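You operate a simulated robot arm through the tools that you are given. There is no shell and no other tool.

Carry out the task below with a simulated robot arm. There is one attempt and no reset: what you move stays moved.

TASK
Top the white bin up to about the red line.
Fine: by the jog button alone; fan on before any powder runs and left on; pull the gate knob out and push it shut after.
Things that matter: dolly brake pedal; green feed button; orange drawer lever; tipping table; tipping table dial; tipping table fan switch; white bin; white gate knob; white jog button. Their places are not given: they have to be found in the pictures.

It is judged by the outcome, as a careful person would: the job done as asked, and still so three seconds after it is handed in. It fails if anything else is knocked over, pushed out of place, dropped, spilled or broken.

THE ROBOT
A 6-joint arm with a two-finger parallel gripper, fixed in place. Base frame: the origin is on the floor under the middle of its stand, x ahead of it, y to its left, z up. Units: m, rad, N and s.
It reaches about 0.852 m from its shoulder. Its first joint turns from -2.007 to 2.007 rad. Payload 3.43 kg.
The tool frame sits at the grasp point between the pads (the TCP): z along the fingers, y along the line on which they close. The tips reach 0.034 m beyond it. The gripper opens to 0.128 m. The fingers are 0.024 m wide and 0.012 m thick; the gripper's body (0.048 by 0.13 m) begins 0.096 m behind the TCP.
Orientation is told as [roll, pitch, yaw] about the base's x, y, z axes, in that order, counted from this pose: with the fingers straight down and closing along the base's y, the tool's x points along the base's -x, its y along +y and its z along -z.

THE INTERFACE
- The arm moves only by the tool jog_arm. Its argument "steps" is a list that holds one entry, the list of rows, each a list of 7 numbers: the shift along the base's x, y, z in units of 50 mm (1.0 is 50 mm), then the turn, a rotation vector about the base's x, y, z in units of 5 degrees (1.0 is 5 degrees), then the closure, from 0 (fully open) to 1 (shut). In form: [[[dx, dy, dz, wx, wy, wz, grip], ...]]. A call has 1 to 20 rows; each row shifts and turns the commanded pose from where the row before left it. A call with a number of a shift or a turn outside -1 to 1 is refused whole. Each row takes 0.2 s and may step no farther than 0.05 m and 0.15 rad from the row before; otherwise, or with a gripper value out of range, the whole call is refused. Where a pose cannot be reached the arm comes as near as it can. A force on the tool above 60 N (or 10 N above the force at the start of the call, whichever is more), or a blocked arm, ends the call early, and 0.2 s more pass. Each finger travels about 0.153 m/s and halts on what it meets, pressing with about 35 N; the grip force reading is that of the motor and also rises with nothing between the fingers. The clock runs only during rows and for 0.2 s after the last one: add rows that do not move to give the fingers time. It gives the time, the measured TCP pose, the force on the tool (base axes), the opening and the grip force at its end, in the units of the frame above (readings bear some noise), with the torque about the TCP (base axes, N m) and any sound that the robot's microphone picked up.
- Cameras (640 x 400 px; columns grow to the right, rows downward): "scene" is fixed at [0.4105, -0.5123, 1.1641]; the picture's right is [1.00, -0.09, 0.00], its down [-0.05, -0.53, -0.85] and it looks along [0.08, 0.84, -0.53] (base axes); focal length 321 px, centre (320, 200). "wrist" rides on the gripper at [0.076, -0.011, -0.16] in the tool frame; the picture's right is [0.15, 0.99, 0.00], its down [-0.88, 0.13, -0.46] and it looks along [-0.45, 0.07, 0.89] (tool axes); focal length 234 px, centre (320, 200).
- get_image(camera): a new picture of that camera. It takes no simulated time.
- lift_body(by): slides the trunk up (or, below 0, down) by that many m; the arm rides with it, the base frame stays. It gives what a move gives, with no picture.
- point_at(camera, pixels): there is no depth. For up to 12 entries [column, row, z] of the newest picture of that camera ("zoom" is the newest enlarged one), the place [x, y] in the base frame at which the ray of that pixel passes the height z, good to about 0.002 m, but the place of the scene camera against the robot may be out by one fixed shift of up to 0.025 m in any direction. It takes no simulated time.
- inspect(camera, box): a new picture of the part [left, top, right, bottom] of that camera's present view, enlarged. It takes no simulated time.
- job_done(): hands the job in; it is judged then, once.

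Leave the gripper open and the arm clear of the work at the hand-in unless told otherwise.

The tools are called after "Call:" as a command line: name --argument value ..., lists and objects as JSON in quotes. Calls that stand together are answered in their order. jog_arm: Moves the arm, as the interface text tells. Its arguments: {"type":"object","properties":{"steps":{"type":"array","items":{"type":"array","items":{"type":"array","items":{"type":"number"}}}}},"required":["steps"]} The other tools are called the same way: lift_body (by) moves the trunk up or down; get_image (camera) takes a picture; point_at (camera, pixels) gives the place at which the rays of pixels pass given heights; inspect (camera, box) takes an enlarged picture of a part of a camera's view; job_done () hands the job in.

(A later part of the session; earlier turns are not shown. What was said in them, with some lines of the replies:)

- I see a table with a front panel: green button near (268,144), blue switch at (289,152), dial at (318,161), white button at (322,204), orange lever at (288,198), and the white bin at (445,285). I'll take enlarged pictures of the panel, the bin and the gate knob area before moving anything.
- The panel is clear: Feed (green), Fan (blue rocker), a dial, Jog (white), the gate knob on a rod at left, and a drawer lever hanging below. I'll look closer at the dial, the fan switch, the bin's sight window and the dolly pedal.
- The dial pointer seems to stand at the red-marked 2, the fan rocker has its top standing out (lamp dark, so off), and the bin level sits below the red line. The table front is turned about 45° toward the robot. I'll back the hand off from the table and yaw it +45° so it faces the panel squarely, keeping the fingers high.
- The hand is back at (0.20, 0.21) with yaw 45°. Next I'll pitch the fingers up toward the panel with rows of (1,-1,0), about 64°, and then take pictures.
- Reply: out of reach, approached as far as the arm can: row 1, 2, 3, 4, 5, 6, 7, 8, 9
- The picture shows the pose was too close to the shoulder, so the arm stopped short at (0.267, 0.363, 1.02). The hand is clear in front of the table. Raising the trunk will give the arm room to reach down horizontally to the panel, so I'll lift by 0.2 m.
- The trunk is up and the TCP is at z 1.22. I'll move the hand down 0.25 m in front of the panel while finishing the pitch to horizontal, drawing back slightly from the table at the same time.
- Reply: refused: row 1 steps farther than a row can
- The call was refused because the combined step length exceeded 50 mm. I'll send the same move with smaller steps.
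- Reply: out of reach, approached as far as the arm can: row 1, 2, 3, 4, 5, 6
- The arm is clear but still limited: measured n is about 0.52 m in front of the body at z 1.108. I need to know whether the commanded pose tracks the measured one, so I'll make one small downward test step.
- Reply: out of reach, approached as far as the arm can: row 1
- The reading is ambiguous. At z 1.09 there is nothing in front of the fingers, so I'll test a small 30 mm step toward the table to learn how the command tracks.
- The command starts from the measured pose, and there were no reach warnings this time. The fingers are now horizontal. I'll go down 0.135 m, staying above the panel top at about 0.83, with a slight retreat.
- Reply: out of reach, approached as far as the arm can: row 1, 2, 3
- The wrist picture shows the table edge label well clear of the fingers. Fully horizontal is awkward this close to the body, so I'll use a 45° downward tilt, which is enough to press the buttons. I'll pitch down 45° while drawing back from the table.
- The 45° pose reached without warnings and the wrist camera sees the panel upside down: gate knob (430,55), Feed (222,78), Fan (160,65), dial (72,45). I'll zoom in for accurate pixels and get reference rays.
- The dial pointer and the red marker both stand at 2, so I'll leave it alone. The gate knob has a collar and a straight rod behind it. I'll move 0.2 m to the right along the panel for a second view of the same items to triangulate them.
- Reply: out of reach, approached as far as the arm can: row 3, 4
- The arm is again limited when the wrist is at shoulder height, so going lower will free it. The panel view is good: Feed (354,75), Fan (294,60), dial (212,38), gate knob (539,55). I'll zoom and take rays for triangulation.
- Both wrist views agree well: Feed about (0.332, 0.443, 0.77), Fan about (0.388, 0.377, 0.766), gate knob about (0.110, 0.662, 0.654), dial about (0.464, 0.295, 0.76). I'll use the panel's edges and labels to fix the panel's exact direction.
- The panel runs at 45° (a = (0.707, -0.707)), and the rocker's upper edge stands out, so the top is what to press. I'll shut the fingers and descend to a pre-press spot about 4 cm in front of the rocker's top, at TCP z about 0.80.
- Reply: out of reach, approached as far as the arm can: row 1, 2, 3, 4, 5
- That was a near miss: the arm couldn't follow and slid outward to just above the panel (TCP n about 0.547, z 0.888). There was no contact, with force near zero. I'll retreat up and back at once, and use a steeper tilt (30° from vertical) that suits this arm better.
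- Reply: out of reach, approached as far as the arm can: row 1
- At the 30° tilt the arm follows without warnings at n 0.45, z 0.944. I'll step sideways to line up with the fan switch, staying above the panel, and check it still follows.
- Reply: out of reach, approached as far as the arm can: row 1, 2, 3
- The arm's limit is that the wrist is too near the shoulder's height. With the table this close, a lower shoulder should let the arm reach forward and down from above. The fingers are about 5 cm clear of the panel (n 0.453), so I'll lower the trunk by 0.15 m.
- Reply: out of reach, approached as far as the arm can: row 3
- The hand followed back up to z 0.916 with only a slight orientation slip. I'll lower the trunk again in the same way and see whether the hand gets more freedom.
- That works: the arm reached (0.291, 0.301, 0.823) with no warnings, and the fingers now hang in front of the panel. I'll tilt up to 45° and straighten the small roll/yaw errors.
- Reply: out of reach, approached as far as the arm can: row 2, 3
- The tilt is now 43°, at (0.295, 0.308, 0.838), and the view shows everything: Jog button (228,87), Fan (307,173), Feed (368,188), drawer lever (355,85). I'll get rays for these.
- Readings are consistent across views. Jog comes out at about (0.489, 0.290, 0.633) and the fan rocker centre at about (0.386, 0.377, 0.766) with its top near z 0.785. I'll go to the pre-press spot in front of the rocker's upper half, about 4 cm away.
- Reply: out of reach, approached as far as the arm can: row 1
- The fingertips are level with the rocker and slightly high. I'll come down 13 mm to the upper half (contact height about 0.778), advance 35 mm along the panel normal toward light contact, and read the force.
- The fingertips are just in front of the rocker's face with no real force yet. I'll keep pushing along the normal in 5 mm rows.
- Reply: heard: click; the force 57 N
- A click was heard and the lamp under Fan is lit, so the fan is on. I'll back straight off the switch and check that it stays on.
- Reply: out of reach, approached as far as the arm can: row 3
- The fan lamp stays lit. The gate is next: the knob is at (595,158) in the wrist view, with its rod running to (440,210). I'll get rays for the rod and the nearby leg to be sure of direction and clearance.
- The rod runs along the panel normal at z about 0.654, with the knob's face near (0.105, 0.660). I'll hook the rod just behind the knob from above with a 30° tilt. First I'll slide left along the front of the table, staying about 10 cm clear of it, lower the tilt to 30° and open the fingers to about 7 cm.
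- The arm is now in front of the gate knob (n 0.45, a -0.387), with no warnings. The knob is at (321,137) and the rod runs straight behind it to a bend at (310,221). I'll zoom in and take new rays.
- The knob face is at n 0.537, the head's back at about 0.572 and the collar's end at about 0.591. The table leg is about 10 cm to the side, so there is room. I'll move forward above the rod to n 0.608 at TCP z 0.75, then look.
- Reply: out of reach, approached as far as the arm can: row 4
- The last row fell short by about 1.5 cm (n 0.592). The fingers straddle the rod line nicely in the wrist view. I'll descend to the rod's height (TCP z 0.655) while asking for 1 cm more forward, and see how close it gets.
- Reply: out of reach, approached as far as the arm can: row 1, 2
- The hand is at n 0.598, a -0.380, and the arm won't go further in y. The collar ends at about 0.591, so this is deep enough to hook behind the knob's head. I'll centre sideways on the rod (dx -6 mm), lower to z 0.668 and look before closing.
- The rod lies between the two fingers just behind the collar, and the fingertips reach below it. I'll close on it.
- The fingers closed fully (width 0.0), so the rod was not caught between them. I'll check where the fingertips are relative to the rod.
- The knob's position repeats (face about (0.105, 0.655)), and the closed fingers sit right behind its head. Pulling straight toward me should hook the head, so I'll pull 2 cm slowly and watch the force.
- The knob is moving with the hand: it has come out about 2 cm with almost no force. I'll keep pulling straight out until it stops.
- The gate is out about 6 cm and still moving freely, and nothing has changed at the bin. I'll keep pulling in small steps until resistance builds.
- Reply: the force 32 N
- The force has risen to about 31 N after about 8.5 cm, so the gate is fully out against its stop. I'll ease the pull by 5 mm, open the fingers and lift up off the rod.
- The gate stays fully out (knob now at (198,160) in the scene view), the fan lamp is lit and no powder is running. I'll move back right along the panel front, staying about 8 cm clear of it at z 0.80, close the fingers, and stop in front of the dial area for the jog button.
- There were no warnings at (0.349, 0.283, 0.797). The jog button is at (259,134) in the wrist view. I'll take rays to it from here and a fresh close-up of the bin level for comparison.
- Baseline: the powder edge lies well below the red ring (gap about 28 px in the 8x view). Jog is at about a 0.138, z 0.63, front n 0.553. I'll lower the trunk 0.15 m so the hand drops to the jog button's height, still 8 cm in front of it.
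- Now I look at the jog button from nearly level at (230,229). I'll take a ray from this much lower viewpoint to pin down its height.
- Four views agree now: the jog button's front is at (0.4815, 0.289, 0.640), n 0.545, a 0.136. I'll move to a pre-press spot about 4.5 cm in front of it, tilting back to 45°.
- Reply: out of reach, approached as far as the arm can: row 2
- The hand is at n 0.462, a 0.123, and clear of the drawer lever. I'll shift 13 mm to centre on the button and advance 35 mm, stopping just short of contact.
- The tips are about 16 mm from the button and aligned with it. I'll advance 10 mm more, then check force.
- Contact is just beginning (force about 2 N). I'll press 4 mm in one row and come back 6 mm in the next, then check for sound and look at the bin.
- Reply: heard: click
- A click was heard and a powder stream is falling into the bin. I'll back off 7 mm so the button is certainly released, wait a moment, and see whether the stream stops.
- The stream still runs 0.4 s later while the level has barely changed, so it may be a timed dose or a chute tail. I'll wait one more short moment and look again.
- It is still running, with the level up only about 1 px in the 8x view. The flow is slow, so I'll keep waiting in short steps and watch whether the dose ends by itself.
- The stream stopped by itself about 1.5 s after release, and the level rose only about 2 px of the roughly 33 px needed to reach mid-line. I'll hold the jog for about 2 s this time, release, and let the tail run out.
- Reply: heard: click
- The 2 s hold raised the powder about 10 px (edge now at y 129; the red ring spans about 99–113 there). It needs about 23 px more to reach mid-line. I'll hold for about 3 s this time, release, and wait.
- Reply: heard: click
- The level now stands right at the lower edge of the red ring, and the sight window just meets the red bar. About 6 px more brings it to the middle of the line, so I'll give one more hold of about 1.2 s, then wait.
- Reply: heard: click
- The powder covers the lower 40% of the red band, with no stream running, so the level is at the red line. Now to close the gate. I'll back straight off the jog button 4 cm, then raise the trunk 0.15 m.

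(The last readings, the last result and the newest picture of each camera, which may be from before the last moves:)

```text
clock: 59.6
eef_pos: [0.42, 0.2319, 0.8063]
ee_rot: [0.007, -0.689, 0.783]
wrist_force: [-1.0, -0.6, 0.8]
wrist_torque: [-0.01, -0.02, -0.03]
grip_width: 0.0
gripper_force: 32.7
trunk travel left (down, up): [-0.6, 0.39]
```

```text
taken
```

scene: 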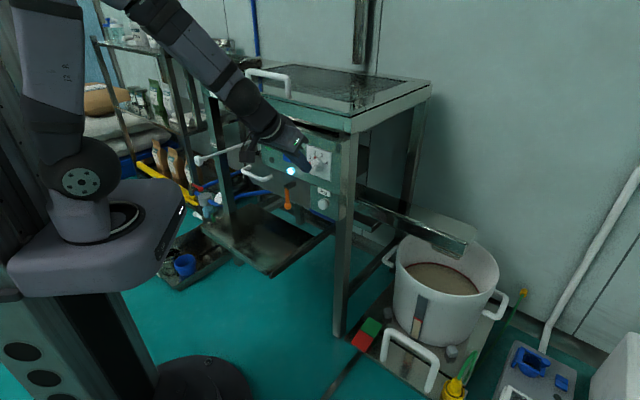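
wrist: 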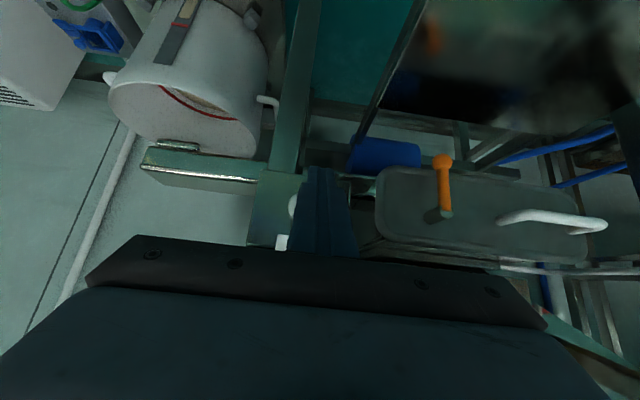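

The hand is at z 0.806, clear of the panel. I'll travel left to in front of the pulled-out knob (target n 0.42, a -0.388), turning the fingers straight down on the way and staying at z about 0.82, above the knob.

Call:
jog_arm --steps '[[[-0.72, 0.62, 0.05, -0.56, 0.56, 0, 1], [-0.72, 0.62, 0.05, -0.56, 0.56, 0, 1], [-0.72, 0.62, 0.05, -0.56, 0.56, 0, 1], [-0.72, 0.62, 0.05, -0.56, 0.56, 0, 1], [-0.72, 0.62, 0.05, -0.56, 0.56, 0, 1], [-0.72, 0.62, 0, -0.56, 0.56, 0, 1], [-0.72, 0.62, 0, -0.56, 0.56, 0, 1], [-0.72, 0.62, 0, -0.56, 0.56, 0, 1], [-0.72, 0.62, 0, -0.56, 0.56, 0, 1], [-0.72, 0.62, 0, -0.54, 0.54, 0, 1], [-0.75, 0.58, 0, 0, 0, 0, 1], [0, 0, 0, 0, 0, 0, 1]]]'

Call:
get_image --camera "wrist"

Call:
get_image --camera "scene"

```text
clock: 62.2
eef_pos: [0.0231, 0.5696, 0.8189]
ee_rot: [0.003, 0.003, 0.782]
wrist_force: [-0.2, -0.2, -0.2]
wrist_torque: [-0.01, 0.01, 0.0]
grip_width: 0.0
gripper_force: 33.1
trunk travel left (down, up): [-0.6, 0.39]
```

```text
taken
```

wrist: 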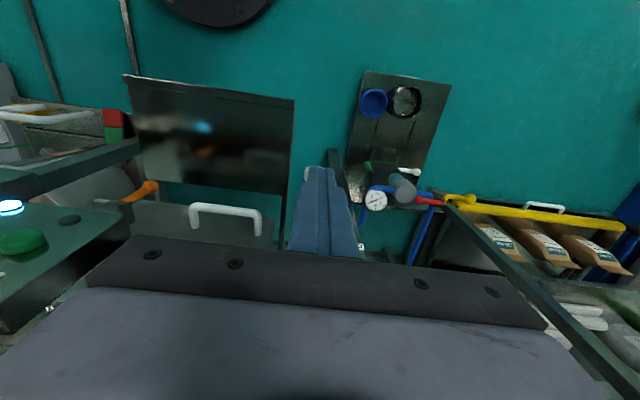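

```text
taken
```

scene: 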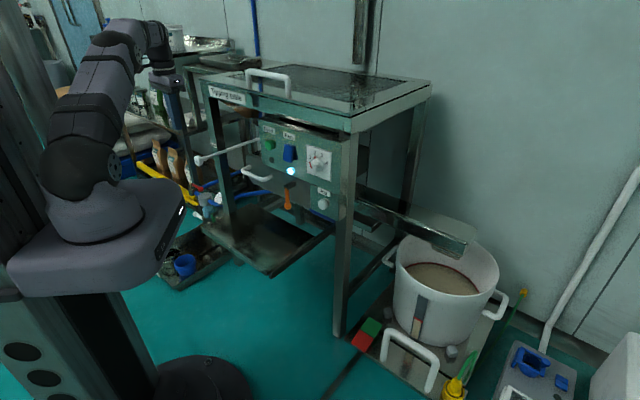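

The fingers point straight down at n 0.419, and the knob's face should be near n 0.457, about 2.5 cm ahead. I'll draw back another 1 cm and lower to the knob's height (TCP z 0.655).

Call:
jog_arm --steps '[[[-0.14, -0.14, -0.3, 0, 0, 0, 1], [0, 0, -0.9, 0, 0, 0, 1], [0, 0, -0.9, 0, 0, 0, 1], [0, 0, -0.9, 0, 0, 0, 1], [0, 0, -0.3, 0, 0, 0, 1], [0, 0, 0, 0, 0, 0, 1]]]'

Call:
inspect --camera "scene" --box '[140, 90, 280, 190]'

Call:
get_image --camera "wrist"

```text
clock: 63.6
eef_pos: [0.0157, 0.5615, 0.6541]
ee_rot: [0.004, 0.002, 0.782]
wrist_force: [0.2, -0.2, 0.5]
wrist_torque: [-0.01, -0.04, 0.0]
grip_width: 0.0
gripper_force: 33.2
trunk travel left (down, up): [-0.6, 0.39]
```

```text
4.00 times, centred on (210, 140) of scene
```

zoom: 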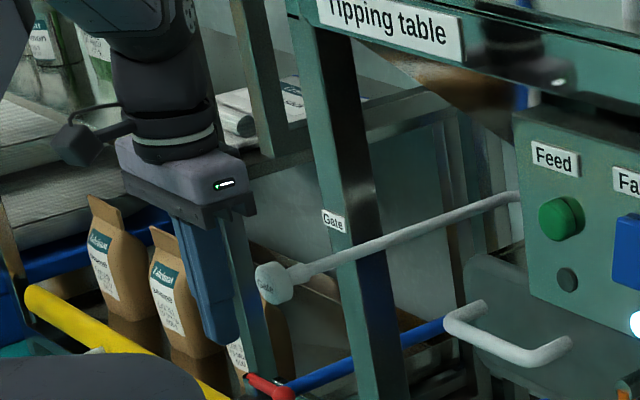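

```text
taken
```

wrist: 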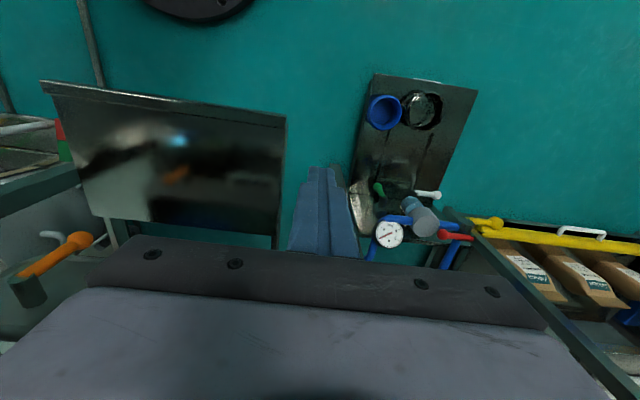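

The fingers are straight in front of the knob's face at the same height. I'll push along the rod toward the table: first 3 cm to contact, then on.

Call:
jog_arm --steps '[[[0.2, 0.2, 0, 0, 0, 0, 1], [0.2, 0.2, 0, 0, 0, 0, 1], [0.14, 0.14, 0, 0, 0, 0, 1], [0.14, 0.14, 0, 0, 0, 0, 1], [0.14, 0.14, 0, 0, 0, 0, 1]]]'

Call:
inspect --camera "scene" --box '[140, 90, 280, 190]'

```text
clock: 64.8
eef_pos: [0.0577, 0.6049, 0.655]
ee_rot: [0.006, 0.0, 0.782]
wrist_force: [0.7, -0.3, -0.8]
wrist_torque: [0.04, -0.01, 0.05]
grip_width: 0.0
gripper_force: 32.9
trunk travel left (down, up): [-0.6, 0.39]
```

```text
4.00 times, centred on (210, 140) of scene
```

zoom: 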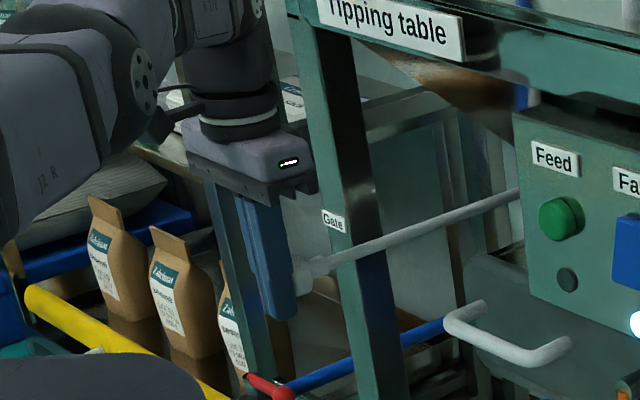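

The knob is moving in, with its collar just ahead of the finger. I'll keep pushing in 1 cm rows until it seats.

Call:
jog_arm --steps '[[[0.14, 0.14, 0, 0, 0, 0, 1], [0.14, 0.14, 0, 0, 0, 0, 1], [0.14, 0.14, 0, 0, 0, 0, 1], [0.14, 0.14, 0, 0, 0, 0, 1], [0.14, 0.14, 0, 0, 0, 0, 1]]]'

Call:
inspect --camera "scene" --box '[140, 90, 280, 190]'

```text
clock: 66.0
eef_pos: [0.0931, 0.6028, 0.6548]
ee_rot: [0.005, 0.001, 0.781]
wrist_force: [0.8, -0.3, 0.3]
wrist_torque: [0.01, 0.02, 0.01]
grip_width: 0.0003
gripper_force: 32.8
out of reach, approached as far as the arm can: row 1, 2, 3, 4, 5
trunk travel left (down, up): [-0.6, 0.39]
```

```text
4.00 times, centred on (210, 140) of scene
```

zoom: 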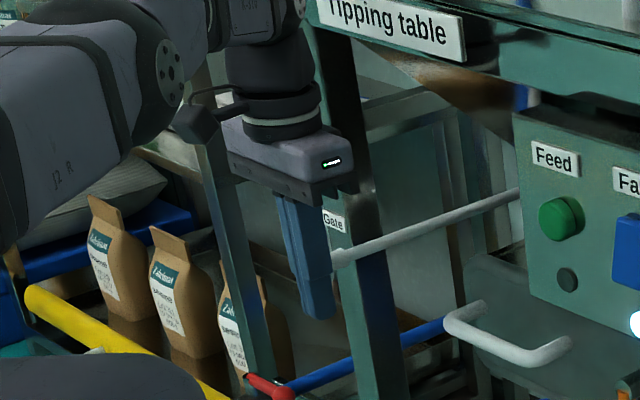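

The arm hit its limit in y (0.603) with the fingers vertical and drifted sideways to a -0.360, so the knob is only partly in. With a 30° tilt the same wrist position reaches further. I'll back off, re-centre at a -0.388 and tilt 30°.

Call:
jog_arm --steps '[[[-0.45, -0.2, 0.1, 0, 0, 0, 1], [-0.45, -0.1, 0.2, 0, 0, 0, 1], [-0.3, -0.1, 0.2, 0, 0, 0, 1], [0, 0, 0, 0.85, -0.85, 0, 1], [0, 0, 0, 0.85, -0.85, 0, 1], [0, 0, 0, 0.85, -0.85, 0, 1], [0, 0, 0, 0.85, -0.85, 0, 1], [0, 0, 0, 0.85, -0.85, 0, 1], [0, 0, 0, 0, 0, 0, 1]]]'

Call:
get_image --camera "wrist"

Call:
inspect --camera "scene" --box '[140, 90, 280, 190]'

```text
clock: 68.0
eef_pos: [0.0313, 0.5817, 0.6809]
ee_rot: [0.008, -0.524, 0.783]
wrist_force: [-1.0, 0.9, 0.7]
wrist_torque: [0.02, 0.04, -0.02]
grip_width: 0.0
gripper_force: 33.4
trunk travel left (down, up): [-0.6, 0.39]
```

```text
taken
```

wrist: 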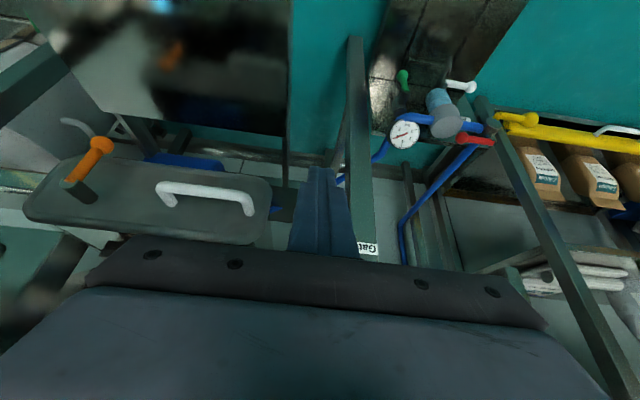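

```text
4.00 times, centred on (210, 140) of scene
```

zoom: 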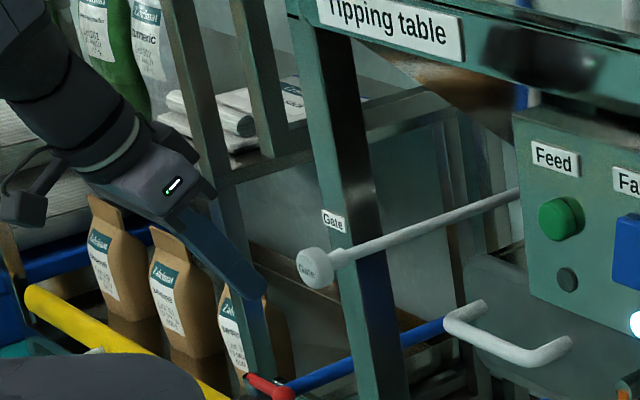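

The knob is about halfway in, now at (209,157) in the scene view. The fingers are lined up (a -0.389) and tilted 30°. I'll push again along the rod in small rows.

Call:
jog_arm --steps '[[[0.18, 0.18, 0, 0, 0, 0, 1], [0.18, 0.18, 0, 0, 0, 0, 1], [0.18, 0.18, 0, 0, 0, 0, 1], [0.14, 0.14, 0, 0, 0, 0, 1], [0.14, 0.14, 0, 0, 0, 0, 1]]]'

Call:
inspect --camera "scene" --box '[140, 90, 280, 190]'

```text
clock: 69.2
eef_pos: [0.0727, 0.6231, 0.6785]
ee_rot: [0.008, -0.524, 0.782]
wrist_force: [-1.3, -0.1, 0.7]
wrist_torque: [-0.01, 0.01, -0.02]
grip_width: 0.0001
gripper_force: 32.7
trunk travel left (down, up): [-0.6, 0.39]
```

```text
4.00 times, centred on (210, 140) of scene
```

zoom: 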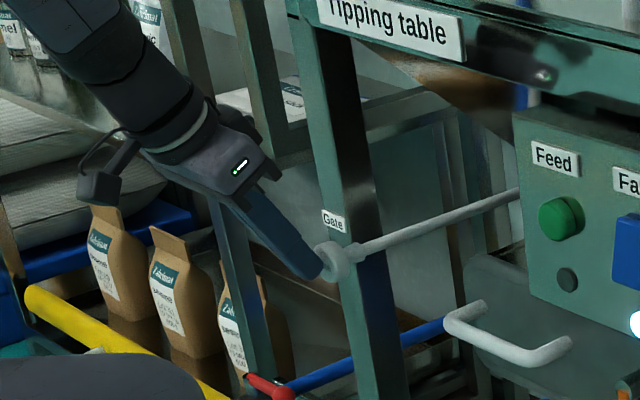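

The knob is following, almost home at (338,260) in this view; closed was near (348,256). I'll push in finer rows until it seats.

Call:
jog_arm --steps '[[[0.1, 0.1, 0, 0, 0, 0, 1], [0.1, 0.1, 0, 0, 0, 0, 1], [0.08, 0.08, 0, 0, 0, 0, 1], [0.06, 0.06, 0, 0, 0, 0, 1]]]'

Call:
inspect --camera "scene" --box '[190, 120, 270, 180]'

```text
clock: 70.2
eef_pos: [0.0874, 0.6384, 0.6794]
ee_rot: [0.004, -0.522, 0.784]
wrist_force: [-10.9, -12.4, 1.2]
wrist_torque: [-0.15, 0.38, -0.02]
grip_width: 0.0
gripper_force: 33.1
trunk travel left (down, up): [-0.6, 0.39]
```

```text
6.67 times, centred on (230, 150) of scene
```

zoom: 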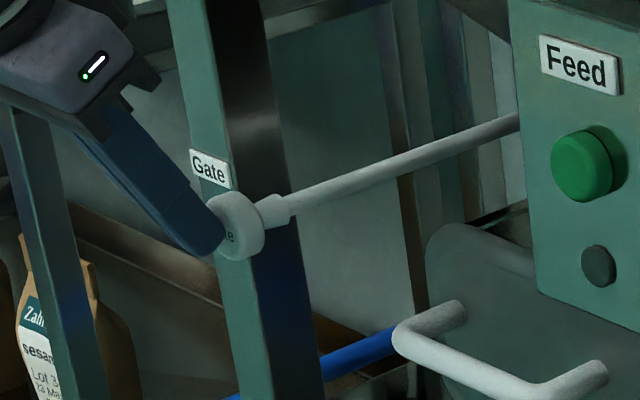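

The force has risen to about 16 N and the knob and collar match their original shut position. I'll press 4 mm more to be sure it's seated, then back straight off.

Call:
jog_arm --steps '[[[0.06, 0.06, 0, 0, 0, 0, 1], [0, 0, 0, 0, 0, 0, 1]]]'

Call:
jog_arm --steps '[[[-0.2, -0.2, 0, 0, 0, 0, 1], [-0.5, -0.5, 0, 0, 0, 0, 1], [-0.5, -0.5, 0, 0, 0, 0, 1], [-0.3, -0.3, 0.5, 0, 0, 0, 1]]]'

Call:
inspect --camera "scene" --box '[190, 120, 270, 180]'

Call:
get_image --camera "scene"

Call:
inspect --camera "scene" --box '[400, 250, 480, 300]'

```text
clock: 70.8
eef_pos: [0.0877, 0.6385, 0.6804]
ee_rot: [0.003, -0.519, 0.785]
wrist_force: [-27.4, -35.0, 5.7]
wrist_torque: [-0.82, 0.46, -0.12]
grip_width: 0.0
gripper_force: 33.4
trunk travel left (down, up): [-0.6, 0.39]
```

```text
clock: 71.8
eef_pos: [0.017, 0.5693, 0.7043]
ee_rot: [0.01, -0.527, 0.782]
wrist_force: [0.5, 1.5, 1.0]
wrist_torque: [0.0, -0.01, -0.02]
grip_width: 0.0003
gripper_force: 33.2
trunk travel left (down, up): [-0.6, 0.39]
```

```text
6.67 times, centred on (230, 150) of scene
```

zoom: 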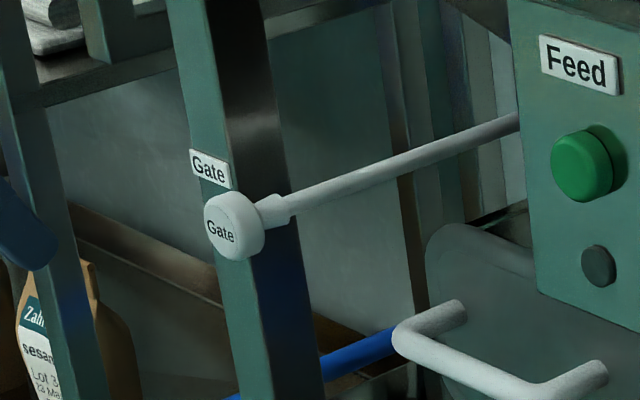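

```text
taken
```

scene: 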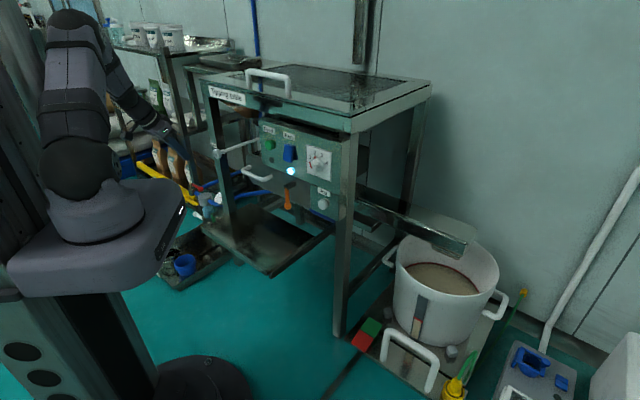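

```text
8.00 times, centred on (440, 275) of scene
```

zoom: 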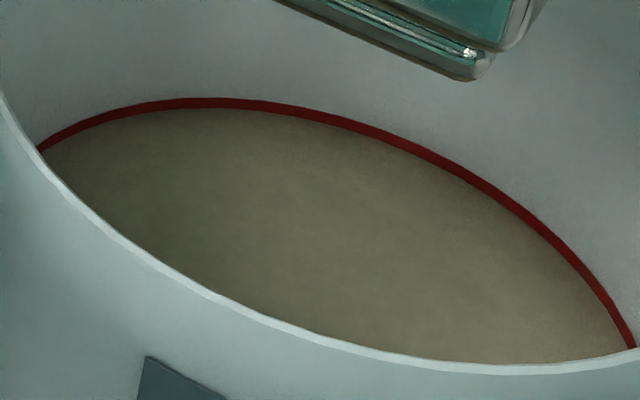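

The gate is back at its original shut position, the fan lamp is lit, and the level sits mid-band on the red line with no stream. I'll raise the hand clear and open the gripper.

Call:
jog_arm --steps '[[[0, 0, 0.9, 0, 0, 0, 1], [0, 0, 0.9, 0, 0, 0, 0.5], [0, 0, 0.9, 0, 0, 0, 0], [0, 0, 0, 0, 0, 0, 0], [0, 0, 0, 0, 0, 0, 0], [0, 0, 0, 0, 0, 0, 0]]]'

Call:
get_image --camera "scene"

Call:
inspect --camera "scene" --box '[200, 100, 360, 220]'

Call:
inspect --camera "scene" --box '[340, 200, 540, 400]'

```text
clock: 73.2
eef_pos: [0.0179, 0.5661, 0.8401]
ee_rot: [0.006, -0.525, 0.784]
wrist_force: [0.3, -0.1, 0.4]
wrist_torque: [0.05, -0.03, -0.01]
grip_width: 0.1279
gripper_force: 0.1
trunk travel left (down, up): [-0.6, 0.39]
```

```text
taken
```

scene: 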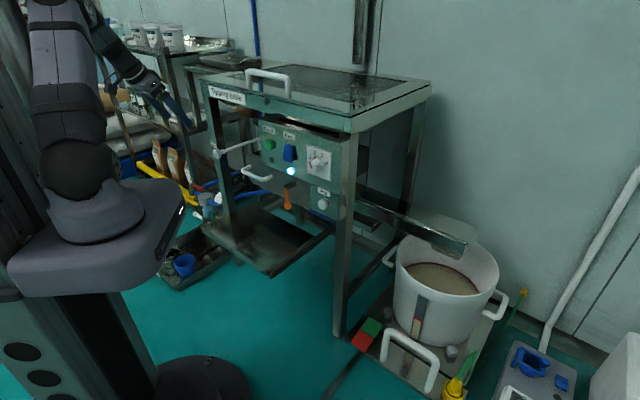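

```text
3.33 times, centred on (280, 160) of scene
```

zoom: 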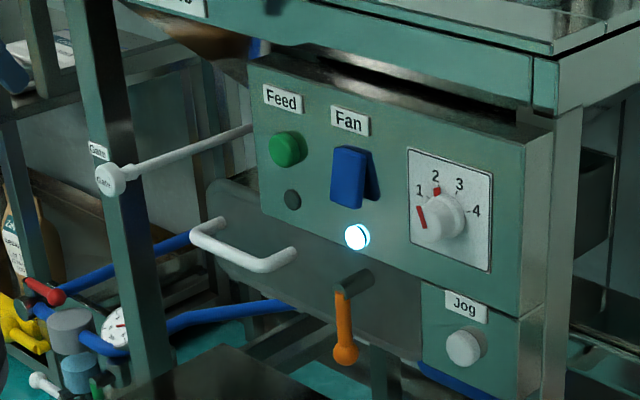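

```text
2.00 times, centred on (440, 300) of scene
```

zoom: 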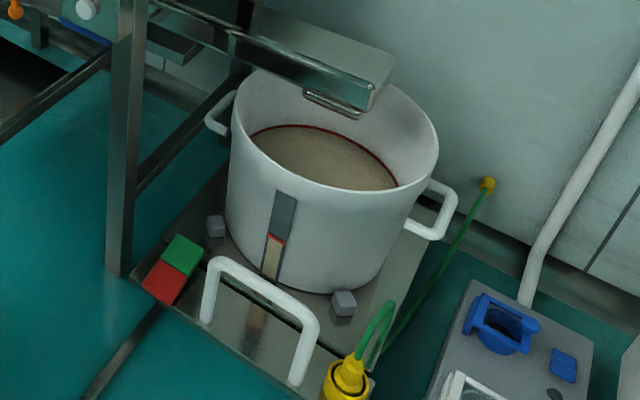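

The checks are all good:
- **Bin:** the powder is at the red line and no stream is running.
- **Controls:** the gate is shut and the fan lamp is on. Dial, feed button, drawer lever and dolly pedal look as they did at the start.
- **Surroundings:** nothing is spilled or moved.
- **Arm:** the gripper is open and clear of the table.

I'm handing the job in.

Call:
job_done

```text
The job is handed in.
```

The white bin is topped up to about the red line, and the job is handed in. The powder stopped partway up the red band, a little below its middle.

- **Fan:** I switched it on before any powder ran and left it on; its lamp is lit.
- **Gate:** I pulled the knob out to its stop before filling. Afterwards I pushed it back to its original shut position. The arm ran out of reach partway through, so it took two pushes to seat.
- **Filling:** I used only the jog button, in four presses. I let the stream run out after each one and checked the level.
- **Everything else:** I didn't touch the feed button, dial, drawer lever or dolly pedal. In the last pictures nothing was spilled or moved, and the gripper is open and clear of the table.
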